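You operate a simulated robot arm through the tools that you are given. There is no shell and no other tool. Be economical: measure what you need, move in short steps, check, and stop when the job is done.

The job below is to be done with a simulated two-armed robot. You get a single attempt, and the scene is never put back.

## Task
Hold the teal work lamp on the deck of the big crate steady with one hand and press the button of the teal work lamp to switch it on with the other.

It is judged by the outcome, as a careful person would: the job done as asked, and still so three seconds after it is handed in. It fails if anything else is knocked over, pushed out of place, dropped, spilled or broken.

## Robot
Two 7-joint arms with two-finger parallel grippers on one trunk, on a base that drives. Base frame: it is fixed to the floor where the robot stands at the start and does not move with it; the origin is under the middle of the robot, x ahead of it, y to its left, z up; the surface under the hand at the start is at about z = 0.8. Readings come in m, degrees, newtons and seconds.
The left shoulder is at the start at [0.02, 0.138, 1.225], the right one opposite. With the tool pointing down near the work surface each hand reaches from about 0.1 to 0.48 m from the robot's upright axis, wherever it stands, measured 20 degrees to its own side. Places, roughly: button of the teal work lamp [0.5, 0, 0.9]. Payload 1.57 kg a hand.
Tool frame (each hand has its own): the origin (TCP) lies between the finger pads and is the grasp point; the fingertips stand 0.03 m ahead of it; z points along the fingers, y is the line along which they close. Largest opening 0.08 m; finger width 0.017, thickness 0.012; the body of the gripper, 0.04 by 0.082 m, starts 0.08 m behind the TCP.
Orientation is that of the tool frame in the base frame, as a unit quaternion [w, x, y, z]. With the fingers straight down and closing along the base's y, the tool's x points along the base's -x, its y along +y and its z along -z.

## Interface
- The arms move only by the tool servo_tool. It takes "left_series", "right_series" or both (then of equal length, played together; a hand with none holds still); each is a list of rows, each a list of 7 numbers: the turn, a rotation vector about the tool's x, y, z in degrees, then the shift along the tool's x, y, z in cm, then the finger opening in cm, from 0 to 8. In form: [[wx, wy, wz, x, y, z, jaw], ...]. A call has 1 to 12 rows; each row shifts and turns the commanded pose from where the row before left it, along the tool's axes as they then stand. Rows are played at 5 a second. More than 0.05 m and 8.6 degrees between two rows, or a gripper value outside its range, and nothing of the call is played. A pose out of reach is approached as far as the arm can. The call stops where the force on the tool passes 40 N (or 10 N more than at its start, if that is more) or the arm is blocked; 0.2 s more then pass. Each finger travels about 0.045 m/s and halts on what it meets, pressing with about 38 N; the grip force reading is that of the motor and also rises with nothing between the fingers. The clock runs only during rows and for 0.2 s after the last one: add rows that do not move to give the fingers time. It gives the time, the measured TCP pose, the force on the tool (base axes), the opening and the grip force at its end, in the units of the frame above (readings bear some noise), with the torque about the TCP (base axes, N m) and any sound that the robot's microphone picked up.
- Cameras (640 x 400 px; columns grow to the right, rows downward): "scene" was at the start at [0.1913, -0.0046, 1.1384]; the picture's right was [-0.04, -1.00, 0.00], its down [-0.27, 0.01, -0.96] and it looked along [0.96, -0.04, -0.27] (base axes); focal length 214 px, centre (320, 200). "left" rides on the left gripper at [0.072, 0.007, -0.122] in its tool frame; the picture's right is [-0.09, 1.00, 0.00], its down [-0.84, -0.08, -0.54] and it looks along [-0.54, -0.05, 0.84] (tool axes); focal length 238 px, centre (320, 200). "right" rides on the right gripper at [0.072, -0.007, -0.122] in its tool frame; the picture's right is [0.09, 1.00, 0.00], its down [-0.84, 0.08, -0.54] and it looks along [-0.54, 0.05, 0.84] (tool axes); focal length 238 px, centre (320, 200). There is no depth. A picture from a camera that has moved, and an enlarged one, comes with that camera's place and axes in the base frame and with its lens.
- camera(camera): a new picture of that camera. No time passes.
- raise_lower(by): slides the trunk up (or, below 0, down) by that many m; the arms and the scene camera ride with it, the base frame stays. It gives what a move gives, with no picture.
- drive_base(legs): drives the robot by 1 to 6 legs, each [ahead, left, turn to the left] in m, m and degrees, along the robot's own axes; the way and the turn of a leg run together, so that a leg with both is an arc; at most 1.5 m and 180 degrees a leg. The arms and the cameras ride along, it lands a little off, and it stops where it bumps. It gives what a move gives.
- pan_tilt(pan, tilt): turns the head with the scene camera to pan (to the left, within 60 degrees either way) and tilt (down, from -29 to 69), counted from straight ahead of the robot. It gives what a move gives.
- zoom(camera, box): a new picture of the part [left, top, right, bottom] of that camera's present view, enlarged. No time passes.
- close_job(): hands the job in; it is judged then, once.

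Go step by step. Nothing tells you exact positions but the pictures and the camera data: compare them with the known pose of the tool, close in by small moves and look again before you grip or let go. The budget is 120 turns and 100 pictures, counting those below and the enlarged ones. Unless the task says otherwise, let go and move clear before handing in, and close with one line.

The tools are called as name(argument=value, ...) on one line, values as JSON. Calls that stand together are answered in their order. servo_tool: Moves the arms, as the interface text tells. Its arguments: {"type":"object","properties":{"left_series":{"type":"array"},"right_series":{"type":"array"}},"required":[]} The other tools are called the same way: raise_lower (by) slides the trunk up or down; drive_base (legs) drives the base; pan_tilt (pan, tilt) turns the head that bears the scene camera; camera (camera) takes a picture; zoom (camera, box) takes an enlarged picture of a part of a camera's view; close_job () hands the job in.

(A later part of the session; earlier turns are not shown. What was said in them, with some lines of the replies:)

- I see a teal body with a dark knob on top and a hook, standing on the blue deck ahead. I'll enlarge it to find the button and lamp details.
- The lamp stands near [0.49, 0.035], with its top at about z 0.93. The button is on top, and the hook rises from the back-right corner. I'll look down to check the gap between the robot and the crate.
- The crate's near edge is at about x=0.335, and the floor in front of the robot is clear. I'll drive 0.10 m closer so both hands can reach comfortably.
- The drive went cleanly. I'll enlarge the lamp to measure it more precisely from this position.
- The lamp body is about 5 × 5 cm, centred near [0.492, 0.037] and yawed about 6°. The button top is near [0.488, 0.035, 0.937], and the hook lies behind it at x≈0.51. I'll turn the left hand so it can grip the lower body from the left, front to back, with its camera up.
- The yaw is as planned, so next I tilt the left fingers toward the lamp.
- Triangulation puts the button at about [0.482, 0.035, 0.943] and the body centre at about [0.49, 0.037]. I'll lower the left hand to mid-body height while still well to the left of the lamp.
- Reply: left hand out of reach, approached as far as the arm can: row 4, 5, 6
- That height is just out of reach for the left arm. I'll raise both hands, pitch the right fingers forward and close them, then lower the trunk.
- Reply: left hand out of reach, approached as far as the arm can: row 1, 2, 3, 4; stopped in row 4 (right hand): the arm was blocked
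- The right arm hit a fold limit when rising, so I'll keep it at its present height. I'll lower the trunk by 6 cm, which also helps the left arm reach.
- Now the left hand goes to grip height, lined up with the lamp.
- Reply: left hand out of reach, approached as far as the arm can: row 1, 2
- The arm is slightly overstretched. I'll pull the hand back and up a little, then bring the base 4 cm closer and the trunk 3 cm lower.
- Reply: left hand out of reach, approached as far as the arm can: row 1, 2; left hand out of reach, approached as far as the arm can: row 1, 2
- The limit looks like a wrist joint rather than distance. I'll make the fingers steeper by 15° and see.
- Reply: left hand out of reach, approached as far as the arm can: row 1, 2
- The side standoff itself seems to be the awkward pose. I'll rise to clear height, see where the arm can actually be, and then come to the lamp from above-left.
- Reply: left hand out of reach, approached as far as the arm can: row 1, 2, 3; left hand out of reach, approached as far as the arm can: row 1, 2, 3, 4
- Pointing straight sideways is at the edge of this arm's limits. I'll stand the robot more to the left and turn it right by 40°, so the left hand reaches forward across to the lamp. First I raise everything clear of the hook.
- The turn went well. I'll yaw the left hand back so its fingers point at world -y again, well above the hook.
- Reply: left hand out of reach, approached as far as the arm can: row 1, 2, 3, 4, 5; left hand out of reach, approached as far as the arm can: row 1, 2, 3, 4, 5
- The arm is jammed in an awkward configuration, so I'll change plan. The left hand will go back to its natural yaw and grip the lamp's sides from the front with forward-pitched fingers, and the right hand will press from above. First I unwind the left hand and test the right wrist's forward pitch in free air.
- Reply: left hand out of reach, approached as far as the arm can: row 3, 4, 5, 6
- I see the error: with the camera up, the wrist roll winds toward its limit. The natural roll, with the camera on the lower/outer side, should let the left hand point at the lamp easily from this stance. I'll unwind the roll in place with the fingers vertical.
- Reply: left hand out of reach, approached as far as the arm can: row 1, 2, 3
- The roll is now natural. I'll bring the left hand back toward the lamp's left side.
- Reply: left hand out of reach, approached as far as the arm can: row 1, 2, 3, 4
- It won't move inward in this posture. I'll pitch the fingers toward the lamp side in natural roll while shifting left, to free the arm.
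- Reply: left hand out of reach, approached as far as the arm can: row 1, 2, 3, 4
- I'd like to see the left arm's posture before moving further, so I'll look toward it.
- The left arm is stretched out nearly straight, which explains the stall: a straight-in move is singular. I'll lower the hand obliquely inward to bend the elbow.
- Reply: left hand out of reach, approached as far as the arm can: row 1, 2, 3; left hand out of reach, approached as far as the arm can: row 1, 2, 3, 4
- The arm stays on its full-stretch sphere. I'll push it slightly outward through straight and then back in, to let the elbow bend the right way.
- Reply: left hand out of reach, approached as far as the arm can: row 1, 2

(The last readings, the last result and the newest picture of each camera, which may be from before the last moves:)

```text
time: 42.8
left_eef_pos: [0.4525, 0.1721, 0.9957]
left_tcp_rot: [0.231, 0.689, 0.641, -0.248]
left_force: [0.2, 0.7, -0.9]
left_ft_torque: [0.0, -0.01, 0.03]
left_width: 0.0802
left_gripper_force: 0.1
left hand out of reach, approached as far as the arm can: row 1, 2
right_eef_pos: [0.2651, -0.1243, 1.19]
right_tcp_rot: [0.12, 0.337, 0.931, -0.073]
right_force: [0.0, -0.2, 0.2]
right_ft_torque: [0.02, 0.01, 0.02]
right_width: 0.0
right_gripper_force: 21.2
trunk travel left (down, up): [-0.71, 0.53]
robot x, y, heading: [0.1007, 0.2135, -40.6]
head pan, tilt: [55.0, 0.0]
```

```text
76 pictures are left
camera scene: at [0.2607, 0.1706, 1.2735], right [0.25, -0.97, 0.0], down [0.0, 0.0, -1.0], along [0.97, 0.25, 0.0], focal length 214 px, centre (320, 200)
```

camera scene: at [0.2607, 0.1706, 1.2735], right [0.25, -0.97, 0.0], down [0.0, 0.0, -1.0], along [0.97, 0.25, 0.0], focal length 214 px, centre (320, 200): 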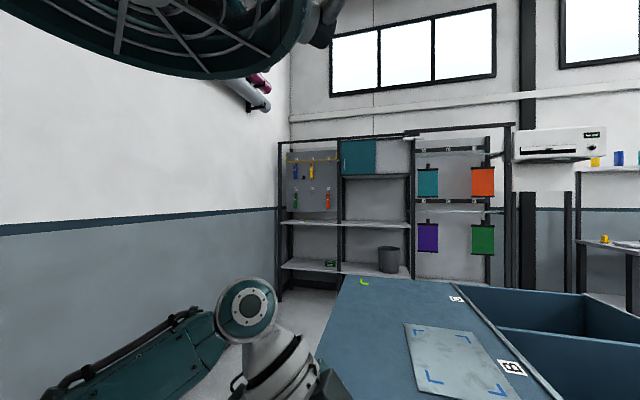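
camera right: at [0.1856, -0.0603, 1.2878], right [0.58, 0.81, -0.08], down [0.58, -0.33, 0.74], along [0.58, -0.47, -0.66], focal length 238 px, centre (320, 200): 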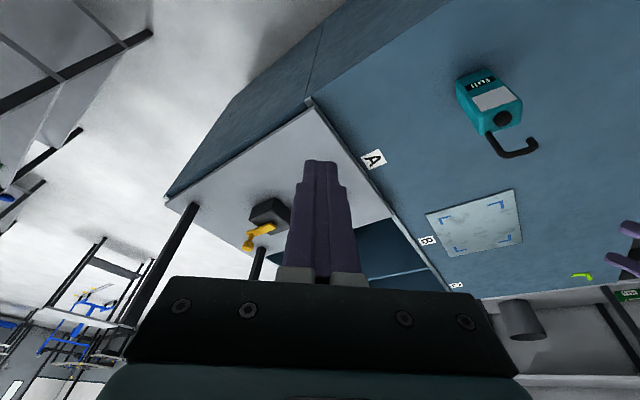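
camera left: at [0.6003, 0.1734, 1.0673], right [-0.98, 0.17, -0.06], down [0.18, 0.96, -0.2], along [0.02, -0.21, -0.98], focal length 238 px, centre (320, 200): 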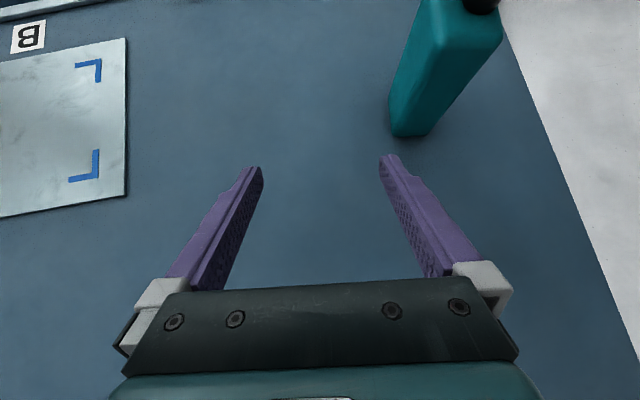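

The elbow is free again and the left hand hangs just left of the lamp in natural roll. I'll lower the trunk 8 cm for reach margin and look.

raise_lower(by=-0.08)

pan_tilt(pan=20, tilt=45)

camera(camera="scene")

camera(camera="left")

```text
time: 44.0
left_eef_pos: [0.4535, 0.1711, 0.9151]
left_tcp_rot: [0.231, 0.69, 0.64, -0.248]
left_force: [0.5, 0.4, -0.3]
left_ft_torque: [-0.03, 0.01, 0.02]
left_width: 0.08
left_gripper_force: 0.0
right_eef_pos: [0.2654, -0.1238, 1.1104]
right_tcp_rot: [0.121, 0.337, 0.931, -0.074]
right_force: [0.2, 1.1, 0.8]
right_ft_torque: [-0.01, 0.03, 0.0]
right_width: 0.0001
right_gripper_force: 21.4
trunk travel left (down, up): [-0.63, 0.61]
robot x, y, heading: [0.0981, 0.2127, -40.2]
head pan, tilt: [55.0, 0.0]
```

```text
time: 45.1
left_eef_pos: [0.4536, 0.1711, 0.9156]
left_tcp_rot: [0.231, 0.689, 0.641, -0.248]
left_force: [0.2, 0.0, -0.1]
left_ft_torque: [0.01, -0.03, 0.0]
left_width: 0.08
left_gripper_force: 0.0
right_eef_pos: [0.2641, -0.1245, 1.1096]
right_tcp_rot: [0.121, 0.337, 0.931, -0.073]
right_force: [-0.5, -0.3, -0.2]
right_ft_torque: [-0.03, -0.06, -0.04]
right_width: 0.0
right_gripper_force: 20.9
trunk travel left (down, up): [-0.63, 0.61]
robot x, y, heading: [0.1016, 0.2131, -40.4]
head pan, tilt: [20.0, 45.0]
```

```text
75 pictures are left
camera scene: at [0.2499, 0.1196, 1.1227], right [-0.35, -0.94, 0.0], down [-0.66, 0.25, -0.71], along [0.66, -0.25, -0.71], focal length 214 px, centre (320, 200)
```

scene: 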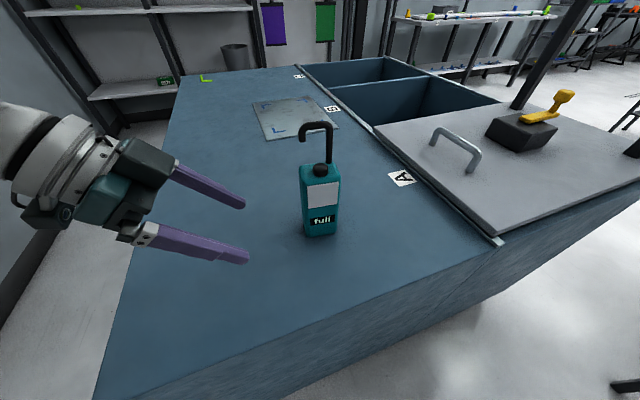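

```text
74 pictures are left
camera left: at [0.4697, 0.3036, 0.9635], right [0.99, -0.14, 0.06], down [-0.1, -0.29, 0.95], along [-0.12, -0.95, -0.3], focal length 238 px, centre (320, 200)
```

left: 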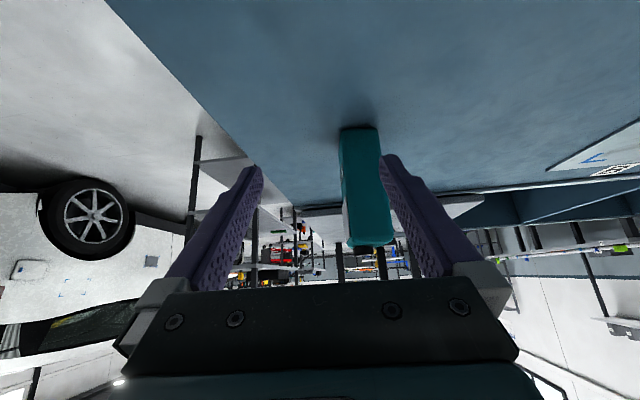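

The lamp now sits just right of the jaw's centre in the left hand's view. I'll shift to align in x, tilt 8° flatter, and come halfway in.

servo_tool(left_series=[[0, 0, 0, -1.0, 2.07, 1.8, 8], [0, 0, 0, -1.0, 2.07, 1.8, 8], [0, -8, 0, 0, 0, 0, 8], [0, 0, 0, 0, 0, 0, 8]])

camera(camera="scene")

camera(camera="left")

```text
time: 46.1
left_eef_pos: [0.4927, 0.1307, 0.8995]
left_tcp_rot: [0.275, 0.67, 0.622, -0.296]
left_force: [0.5, -0.7, 0.4]
left_ft_torque: [-0.01, -0.01, -0.01]
left_width: 0.08
left_gripper_force: 0.1
right_eef_pos: [0.2651, -0.1239, 1.1097]
right_tcp_rot: [0.12, 0.337, 0.931, -0.073]
right_force: [-0.1, -1.0, -1.3]
right_ft_torque: [-0.01, -0.03, 0.0]
right_width: 0.0
right_gripper_force: 21.4
trunk travel left (down, up): [-0.63, 0.61]
robot x, y, heading: [0.0971, 0.2135, -40.6]
head pan, tilt: [20.0, 45.0]
```

```text
73 pictures are left
camera scene: at [0.2498, 0.1196, 1.1226], right [-0.35, -0.94, 0.0], down [-0.66, 0.25, -0.71], along [0.66, -0.25, -0.71], focal length 214 px, centre (320, 200)
```

scene: 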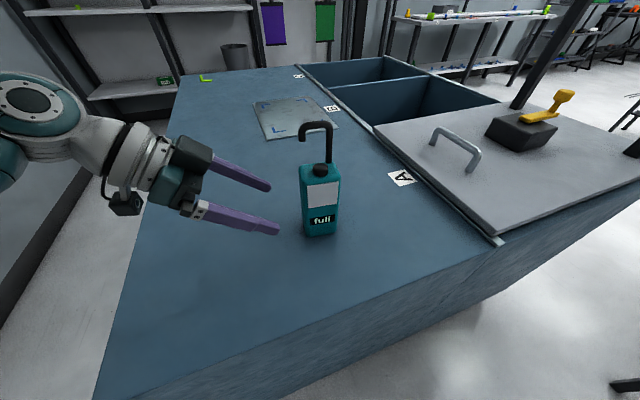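

```text
72 pictures are left
camera left: at [0.5087, 0.2676, 0.9288], right [0.99, -0.14, 0.07], down [-0.09, -0.16, 0.98], along [-0.12, -0.98, -0.17], focal length 238 px, centre (320, 200)
```

left: 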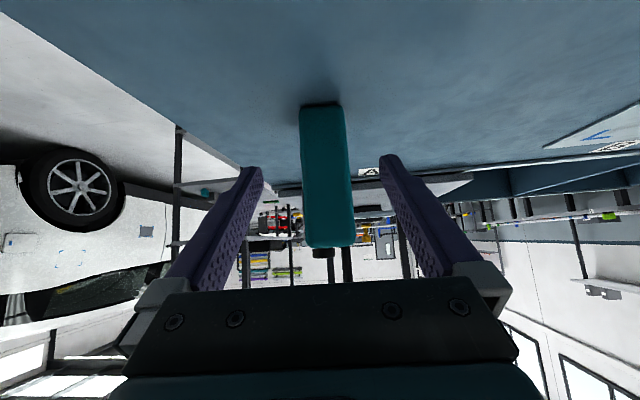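

Aligned. I'll advance the left hand so its fingers straddle the body front and back.

servo_tool(left_series=[[0, 0, 0, -1.17, 0.12, 3.03, 8], [0, 0, 0, -1.17, 0.12, 3.03, 8], [0, 0, 0, -1.17, 0.12, 3.03, 8], [0, 0, 0, 0, 0, 0, 8]])

camera(camera="scene")

camera(camera="left")

```text
time: 47.1
left_eef_pos: [0.4867, 0.04, 0.8643]
left_tcp_rot: [0.275, 0.671, 0.622, -0.295]
left_force: [0.5, 0.2, -0.2]
left_ft_torque: [0.02, -0.02, -0.02]
left_width: 0.0799
left_gripper_force: 0.0
right_eef_pos: [0.2637, -0.124, 1.1109]
right_tcp_rot: [0.12, 0.338, 0.931, -0.074]
right_force: [0.3, 0.8, 0.7]
right_ft_torque: [-0.02, -0.01, 0.0]
right_width: 0.0
right_gripper_force: 20.8
trunk travel left (down, up): [-0.63, 0.61]
robot x, y, heading: [0.0996, 0.2138, -40.3]
head pan, tilt: [20.0, 45.0]
```

```text
71 pictures are left
camera scene: at [0.2498, 0.1196, 1.1226], right [-0.35, -0.94, 0.0], down [-0.66, 0.25, -0.71], along [0.66, -0.25, -0.71], focal length 214 px, centre (320, 200)
```

scene: 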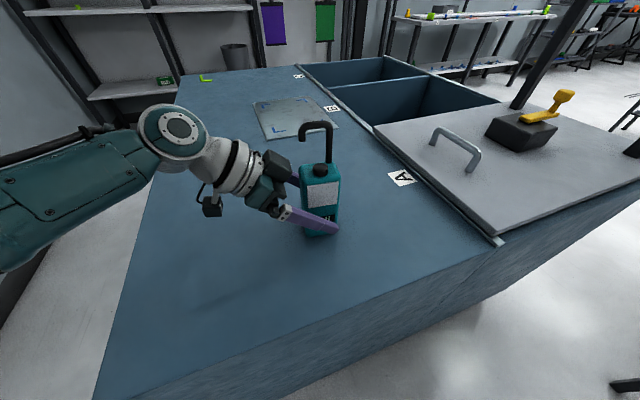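

```text
70 pictures are left
camera left: at [0.505, 0.1782, 0.8938], right [0.99, -0.14, 0.07], down [-0.09, -0.16, 0.98], along [-0.12, -0.98, -0.17], focal length 238 px, centre (320, 200)
```

left: 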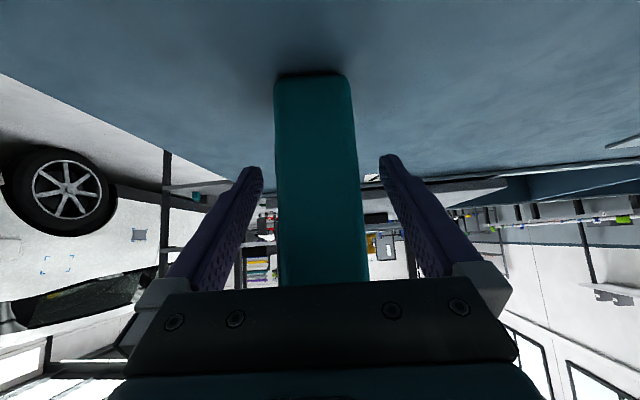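

Centred on the body. I'll close the left jaw gradually.

servo_tool(left_series=[[0, 0, 0, 0, 0, 0, 7], [0, 0, 0, 0, 0, 0, 6], [0, 0, 0, 0, 0, 0, 5.3], [0, 0, 0, 0, 0, 0, 4.8], [0, 0, 0, 0, 0, 0, 4.4], [0, 0, 0, 0, 0, 0, 4.0], [0, 0, 0, 0, 0, 0, 4.0], [0, 0, 0, 0, 0, 0, 4.0]])

camera(camera="scene")

camera(camera="left")

```text
time: 48.9
left_eef_pos: [0.4878, 0.042, 0.8645]
left_tcp_rot: [0.275, 0.67, 0.623, -0.295]
left_force: [-0.5, -0.7, 1.4]
left_ft_torque: [0.01, 0.07, -0.03]
left_width: 0.0447
left_gripper_force: 38.4
right_eef_pos: [0.2643, -0.1248, 1.1095]
right_tcp_rot: [0.12, 0.337, 0.931, -0.073]
right_force: [-1.5, -0.4, -0.4]
right_ft_torque: [-0.03, 0.01, 0.0]
right_width: 0.0001
right_gripper_force: 21.7
trunk travel left (down, up): [-0.63, 0.61]
robot x, y, heading: [0.0979, 0.2097, -40.4]
head pan, tilt: [20.0, 45.0]
```

```text
69 pictures are left
camera scene: at [0.2497, 0.1196, 1.1226], right [-0.35, -0.94, 0.0], down [-0.66, 0.25, -0.71], along [0.66, -0.25, -0.71], focal length 214 px, centre (320, 200)
```

scene: 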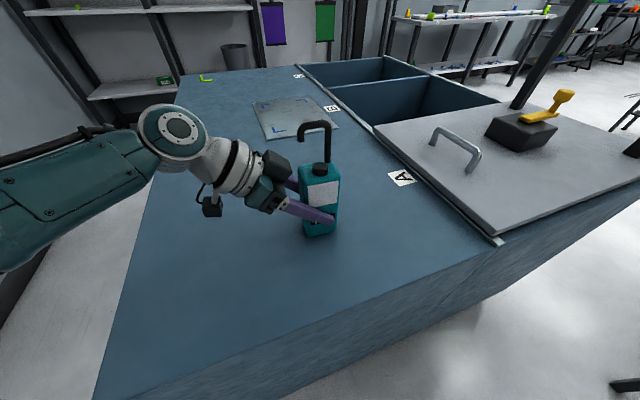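

```text
68 pictures are left
camera left: at [0.5048, 0.1785, 0.8938], right [0.99, -0.14, 0.07], down [-0.09, -0.16, 0.98], along [-0.12, -0.98, -0.17], focal length 238 px, centre (320, 200)
```

left: 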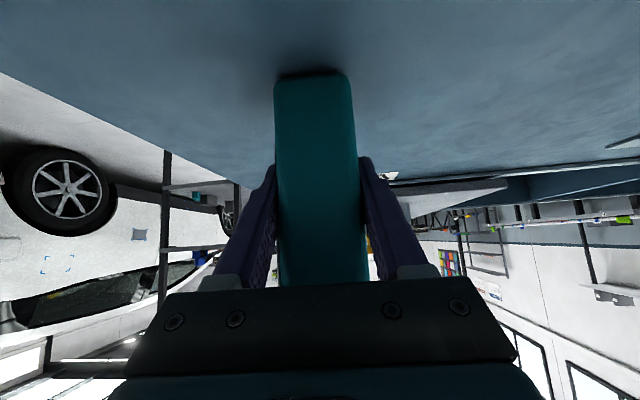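

The lamp is gripped firmly and hasn't moved. Now I turn the right hand so its closed fingers face the lamp squarely, and I get a close view of the button.

servo_tool(right_series=[[-2.3, -0.47, -8.17, 0, 0, 0, 0], [-2.3, -0.47, -8.17, 0, 0, 0, 0], [-2.3, -0.47, -8.17, 0, 0, 0, 0], [-2.3, -0.47, -8.17, 0, 0, 0, 0], [-2.3, -0.47, -8.17, 0, 0, 0, 0], [0, 0, 0, 0, 0, 0, 0]])

zoom(camera="scene", box=[270, 100, 370, 250])

```text
time: 50.5
left_eef_pos: [0.4878, 0.0414, 0.8634]
left_tcp_rot: [0.275, 0.671, 0.622, -0.296]
left_force: [-0.3, -0.8, 0.8]
left_ft_torque: [0.0, 0.01, -0.01]
left_width: 0.0447
left_gripper_force: 38.0
right_eef_pos: [0.2656, -0.1199, 1.1068]
right_tcp_rot: [0.135, -0.031, 0.99, -0.023]
right_force: [0.4, 0.6, 1.0]
right_ft_torque: [0.01, -0.03, -0.01]
right_width: 0.0001
right_gripper_force: 21.4
trunk travel left (down, up): [-0.63, 0.61]
robot x, y, heading: [0.1, 0.215, -40.4]
head pan, tilt: [20.0, 45.0]
stopped in row 6 (right hand): the arm was blocked; the commanded pose is now the measured one
```

```text
2.67 times, centred on (320, 175) of scene
camera zoom: at [0.2497, 0.1196, 1.1225], right [-0.35, -0.94, 0.0], down [-0.66, 0.25, -0.71], along [0.66, -0.25, -0.71], focal length 572 px, centre (320, 267)
```

zoom: 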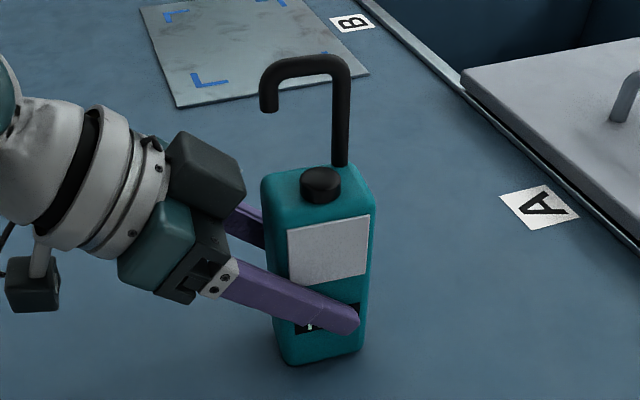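

The right fingers now point down and forward, and the left grip is steady. I'll bring the right hand to a spot above and in front of the button, clear of the hook.

servo_tool(right_series=[[0, 0, 0, -3.0, 2.44, 1.51, 0], [0, 0, 0, -3.0, 2.44, 1.51, 0], [0, 0, 0, -3.0, 2.44, 1.51, 0], [0, 0, 0, -3.0, 2.44, 1.51, 0], [0, 0, 0, -3.0, 2.44, 1.51, 0], [0, 0, 0, -3.0, 2.44, 1.51, 0], [0, 0, 0, 0, 0, 0, 0]])

camera(camera="scene")

camera(camera="right")

```text
time: 52.1
left_eef_pos: [0.4892, 0.0423, 0.863]
left_tcp_rot: [0.275, 0.671, 0.622, -0.295]
left_force: [-0.3, 0.5, -0.7]
left_ft_torque: [-0.04, 0.03, 0.03]
left_width: 0.0447
left_gripper_force: 38.1
right_eef_pos: [0.4556, 0.0354, 1.0615]
right_tcp_rot: [0.136, -0.031, 0.99, -0.023]
right_force: [-0.1, 0.5, -0.2]
right_ft_torque: [0.02, 0.0, 0.0]
right_width: 0.0
right_gripper_force: 21.1
trunk travel left (down, up): [-0.63, 0.61]
robot x, y, heading: [0.0993, 0.2158, -40.3]
head pan, tilt: [20.0, 45.0]
```

```text
66 pictures are left
camera scene: at [0.2498, 0.1197, 1.1226], right [-0.35, -0.94, 0.0], down [-0.66, 0.25, -0.71], along [0.66, -0.25, -0.71], focal length 214 px, centre (320, 200)
```

scene: 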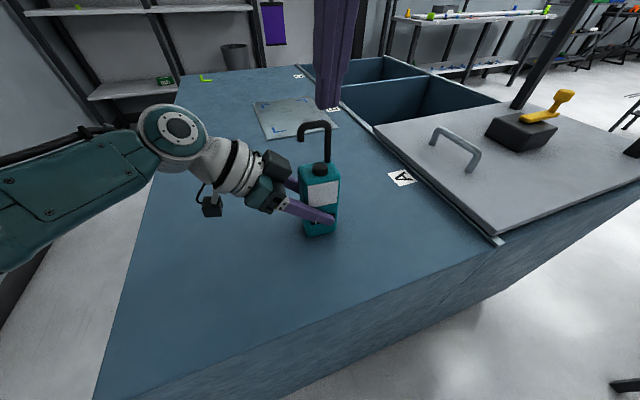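

```text
65 pictures are left
camera right: at [0.3543, 0.0272, 1.16], right [-0.14, 0.99, -0.08], down [0.65, 0.15, 0.74], along [0.74, 0.05, -0.67], focal length 238 px, centre (320, 200)
```

right: 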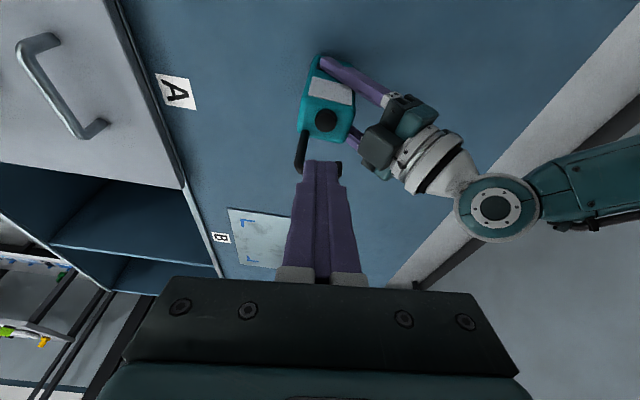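

The button is at about [0.480, 0.033, 0.941] from the right camera too. I'll descend to about 1 cm above it.

servo_tool(right_series=[[0, 0, 0, 0.19, 0.07, 2.73, 0], [0, 0, 0, 0.19, 0.07, 2.73, 0], [0, 0, 0, 0.19, 0.07, 2.73, 0], [0, 0, 0, 0, 0, 0, 0]])

zoom(camera="scene", box=[260, 90, 380, 240])

zoom(camera="right", box=[260, 60, 400, 200])

```text
time: 53.1
left_eef_pos: [0.4879, 0.0408, 0.8644]
left_tcp_rot: [0.274, 0.671, 0.623, -0.295]
left_force: [1.0, 0.6, -0.3]
left_ft_torque: [-0.05, 0.04, 0.03]
left_width: 0.0449
left_gripper_force: 38.5
right_eef_pos: [0.4721, 0.034, 0.9791]
right_tcp_rot: [0.136, -0.031, 0.99, -0.024]
right_force: [0.0, 0.4, 0.3]
right_ft_torque: [0.01, 0.01, -0.01]
right_width: 0.0002
right_gripper_force: 21.1
trunk travel left (down, up): [-0.63, 0.61]
robot x, y, heading: [0.1018, 0.2125, -40.4]
head pan, tilt: [20.0, 45.0]
```

```text
2.67 times, centred on (320, 165) of scene
camera zoom: at [0.2498, 0.1197, 1.1226], right [-0.35, -0.94, 0.0], down [-0.66, 0.25, -0.71], along [0.66, -0.25, -0.71], focal length 572 px, centre (320, 293)
```

zoom: 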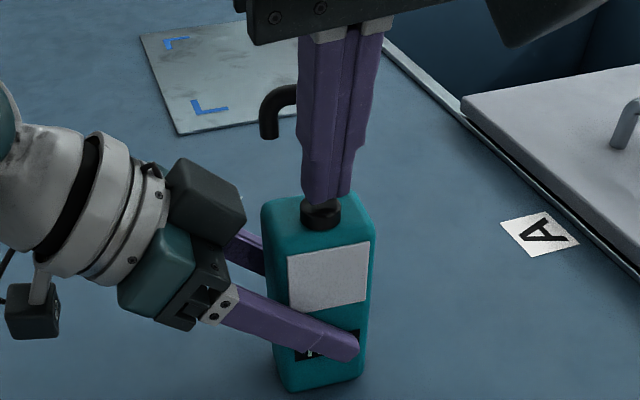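

```text
2.86 times, centred on (330, 130) of right
camera zoom: at [0.3709, 0.0258, 1.0778], right [-0.14, 0.99, -0.08], down [0.65, 0.15, 0.74], along [0.74, 0.05, -0.67], focal length 681 px, centre (291, 400)
```

zoom: 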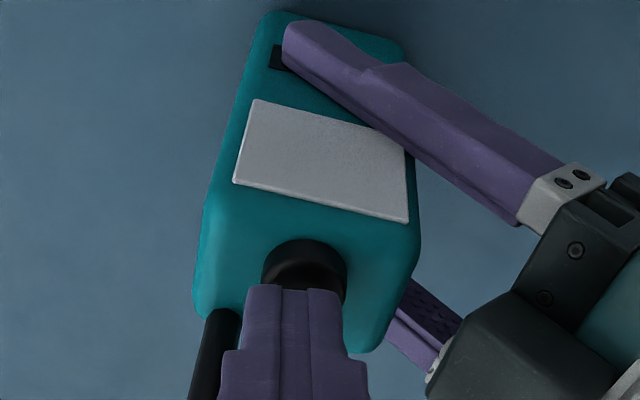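

The tip is centred over the button, a few millimetres above it. I'll press straight down in small steps.

servo_tool(right_series=[[0, 0, 0, 0.08, 0.016, 0.29, 0], [0, 0, 0, 0.08, 0.016, 0.29, 0], [0, 0, 0, 0.053, 0.011, 0.19, 0]])

zoom(camera="right", box=[260, 60, 400, 200])

```text
time: 53.9
left_eef_pos: [0.488, 0.0412, 0.8644]
left_tcp_rot: [0.275, 0.671, 0.623, -0.294]
left_force: [-0.7, 0.6, 0.5]
left_ft_torque: [-0.12, -0.02, -0.01]
left_width: 0.0446
left_gripper_force: 37.9
right_eef_pos: [0.4734, 0.0343, 0.9722]
right_tcp_rot: [0.137, -0.03, 0.99, -0.024]
right_force: [0.7, -1.0, 2.1]
right_ft_torque: [-0.01, 0.01, -0.02]
right_width: 0.0
right_gripper_force: 21.0
trunk travel left (down, up): [-0.63, 0.61]
robot x, y, heading: [0.0992, 0.2142, -40.5]
head pan, tilt: [20.0, 45.0]
heard: click
```

```text
2.86 times, centred on (330, 130) of right
camera zoom: at [0.3701, 0.0258, 1.0698], right [-0.14, 0.99, -0.08], down [0.65, 0.15, 0.74], along [0.74, 0.05, -0.67], focal length 681 px, centre (291, 400)
```

zoom: 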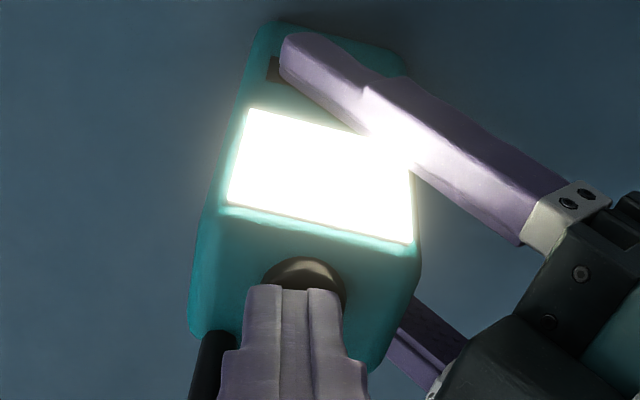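

A click sounded and the lamp is lit. I'll lift the right hand off the button and back away, keeping the left hold for now.

servo_tool(right_series=[[0, 0, 0, -0.27, -0.05, -0.96, 0], [0, 0, 0, -0.2, 0, -3.0, 0], [0, 0, 0, 0, 0, -4.0, 0], [0, 0, 0, 2.0, -3.5, 0, 0], [0, 0, 0, 2.0, -3.5, 0, 0], [0, 0, 0, 2.0, -3.5, 0, 0], [0, 0, 0, 0, 0, 0, 0]])

camera(camera="scene")

```text
time: 55.5
left_eef_pos: [0.4884, 0.0408, 0.8647]
left_tcp_rot: [0.276, 0.67, 0.623, -0.295]
left_force: [0.0, -0.1, -0.3]
left_ft_torque: [0.1, 0.09, 0.03]
left_width: 0.0448
left_gripper_force: 38.1
right_eef_pos: [0.4027, -0.0731, 1.0393]
right_tcp_rot: [0.136, -0.032, 0.99, -0.024]
right_force: [0.1, -0.4, -0.8]
right_ft_torque: [-0.02, 0.02, -0.01]
right_width: 0.0001
right_gripper_force: 21.0
trunk travel left (down, up): [-0.63, 0.61]
robot x, y, heading: [0.0995, 0.2103, -40.6]
head pan, tilt: [20.0, 45.0]
```

```text
61 pictures are left
camera scene: at [0.2497, 0.1196, 1.1226], right [-0.35, -0.94, 0.0], down [-0.66, 0.25, -0.71], along [0.66, -0.25, -0.71], focal length 214 px, centre (320, 200)
```

scene: 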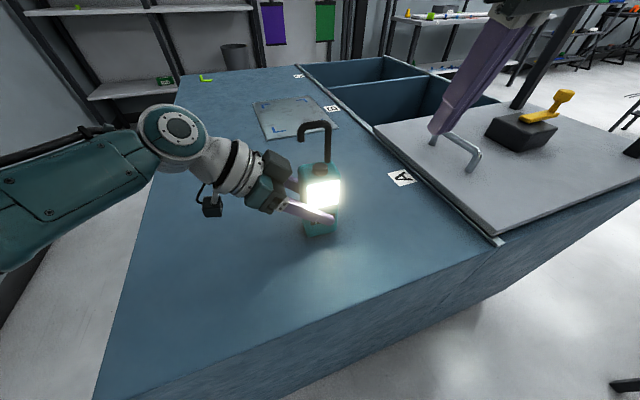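

The lamp stays lit. I'll open the left hand and withdraw it along its own axis.

servo_tool(left_series=[[0, 0, 0, 0, 0, 0, 5.5], [0, 0, 0, 0, 0, 0, 6.5], [0, 0, 0, 0, 0, 0, 8], [0, 0, 0, 0, 0, 0, 8], [0, 0, 0, 0, 0, 0, 8], [0, 0, 0, 0.6, 0, -2.5, 8], [0, 0, 0, 1.0, 0, -3, 8], [0, 0, 0, 1.0, 0, -3, 8], [0, 0, 0, 0, 0, -2, 8], [0, 0, 0, 0, 0, 0, 8]])

camera(camera="scene")

```text
time: 57.7
left_eef_pos: [0.4944, 0.1363, 0.9175]
left_tcp_rot: [0.275, 0.671, 0.622, -0.296]
left_force: [-0.8, -0.5, -1.0]
left_ft_torque: [-0.02, 0.01, -0.02]
left_width: 0.0799
left_gripper_force: 0.1
right_eef_pos: [0.4036, -0.0726, 1.0409]
right_tcp_rot: [0.136, -0.031, 0.99, -0.023]
right_force: [0.0, -0.3, -0.2]
right_ft_torque: [0.0, 0.02, 0.0]
right_width: 0.0002
right_gripper_force: 21.3
trunk travel left (down, up): [-0.63, 0.61]
robot x, y, heading: [0.1005, 0.2133, -40.4]
head pan, tilt: [20.0, 45.0]
```

```text
60 pictures are left
camera scene: at [0.2498, 0.1196, 1.1226], right [-0.35, -0.94, 0.0], down [-0.66, 0.25, -0.71], along [0.66, -0.25, -0.71], focal length 214 px, centre (320, 200)
```

scene: 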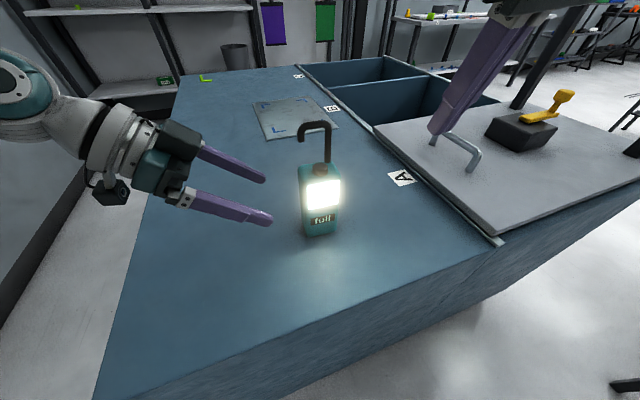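

The lamp stands upright in its place and is lit, and both hands are clear of it. I'll hand the job in.

close_job()

```text
The job is handed in.
```

The teal work lamp is switched on: the left hand held it steady while the right hand pressed the button, and it was still lit and upright after both hands let go and moved clear.
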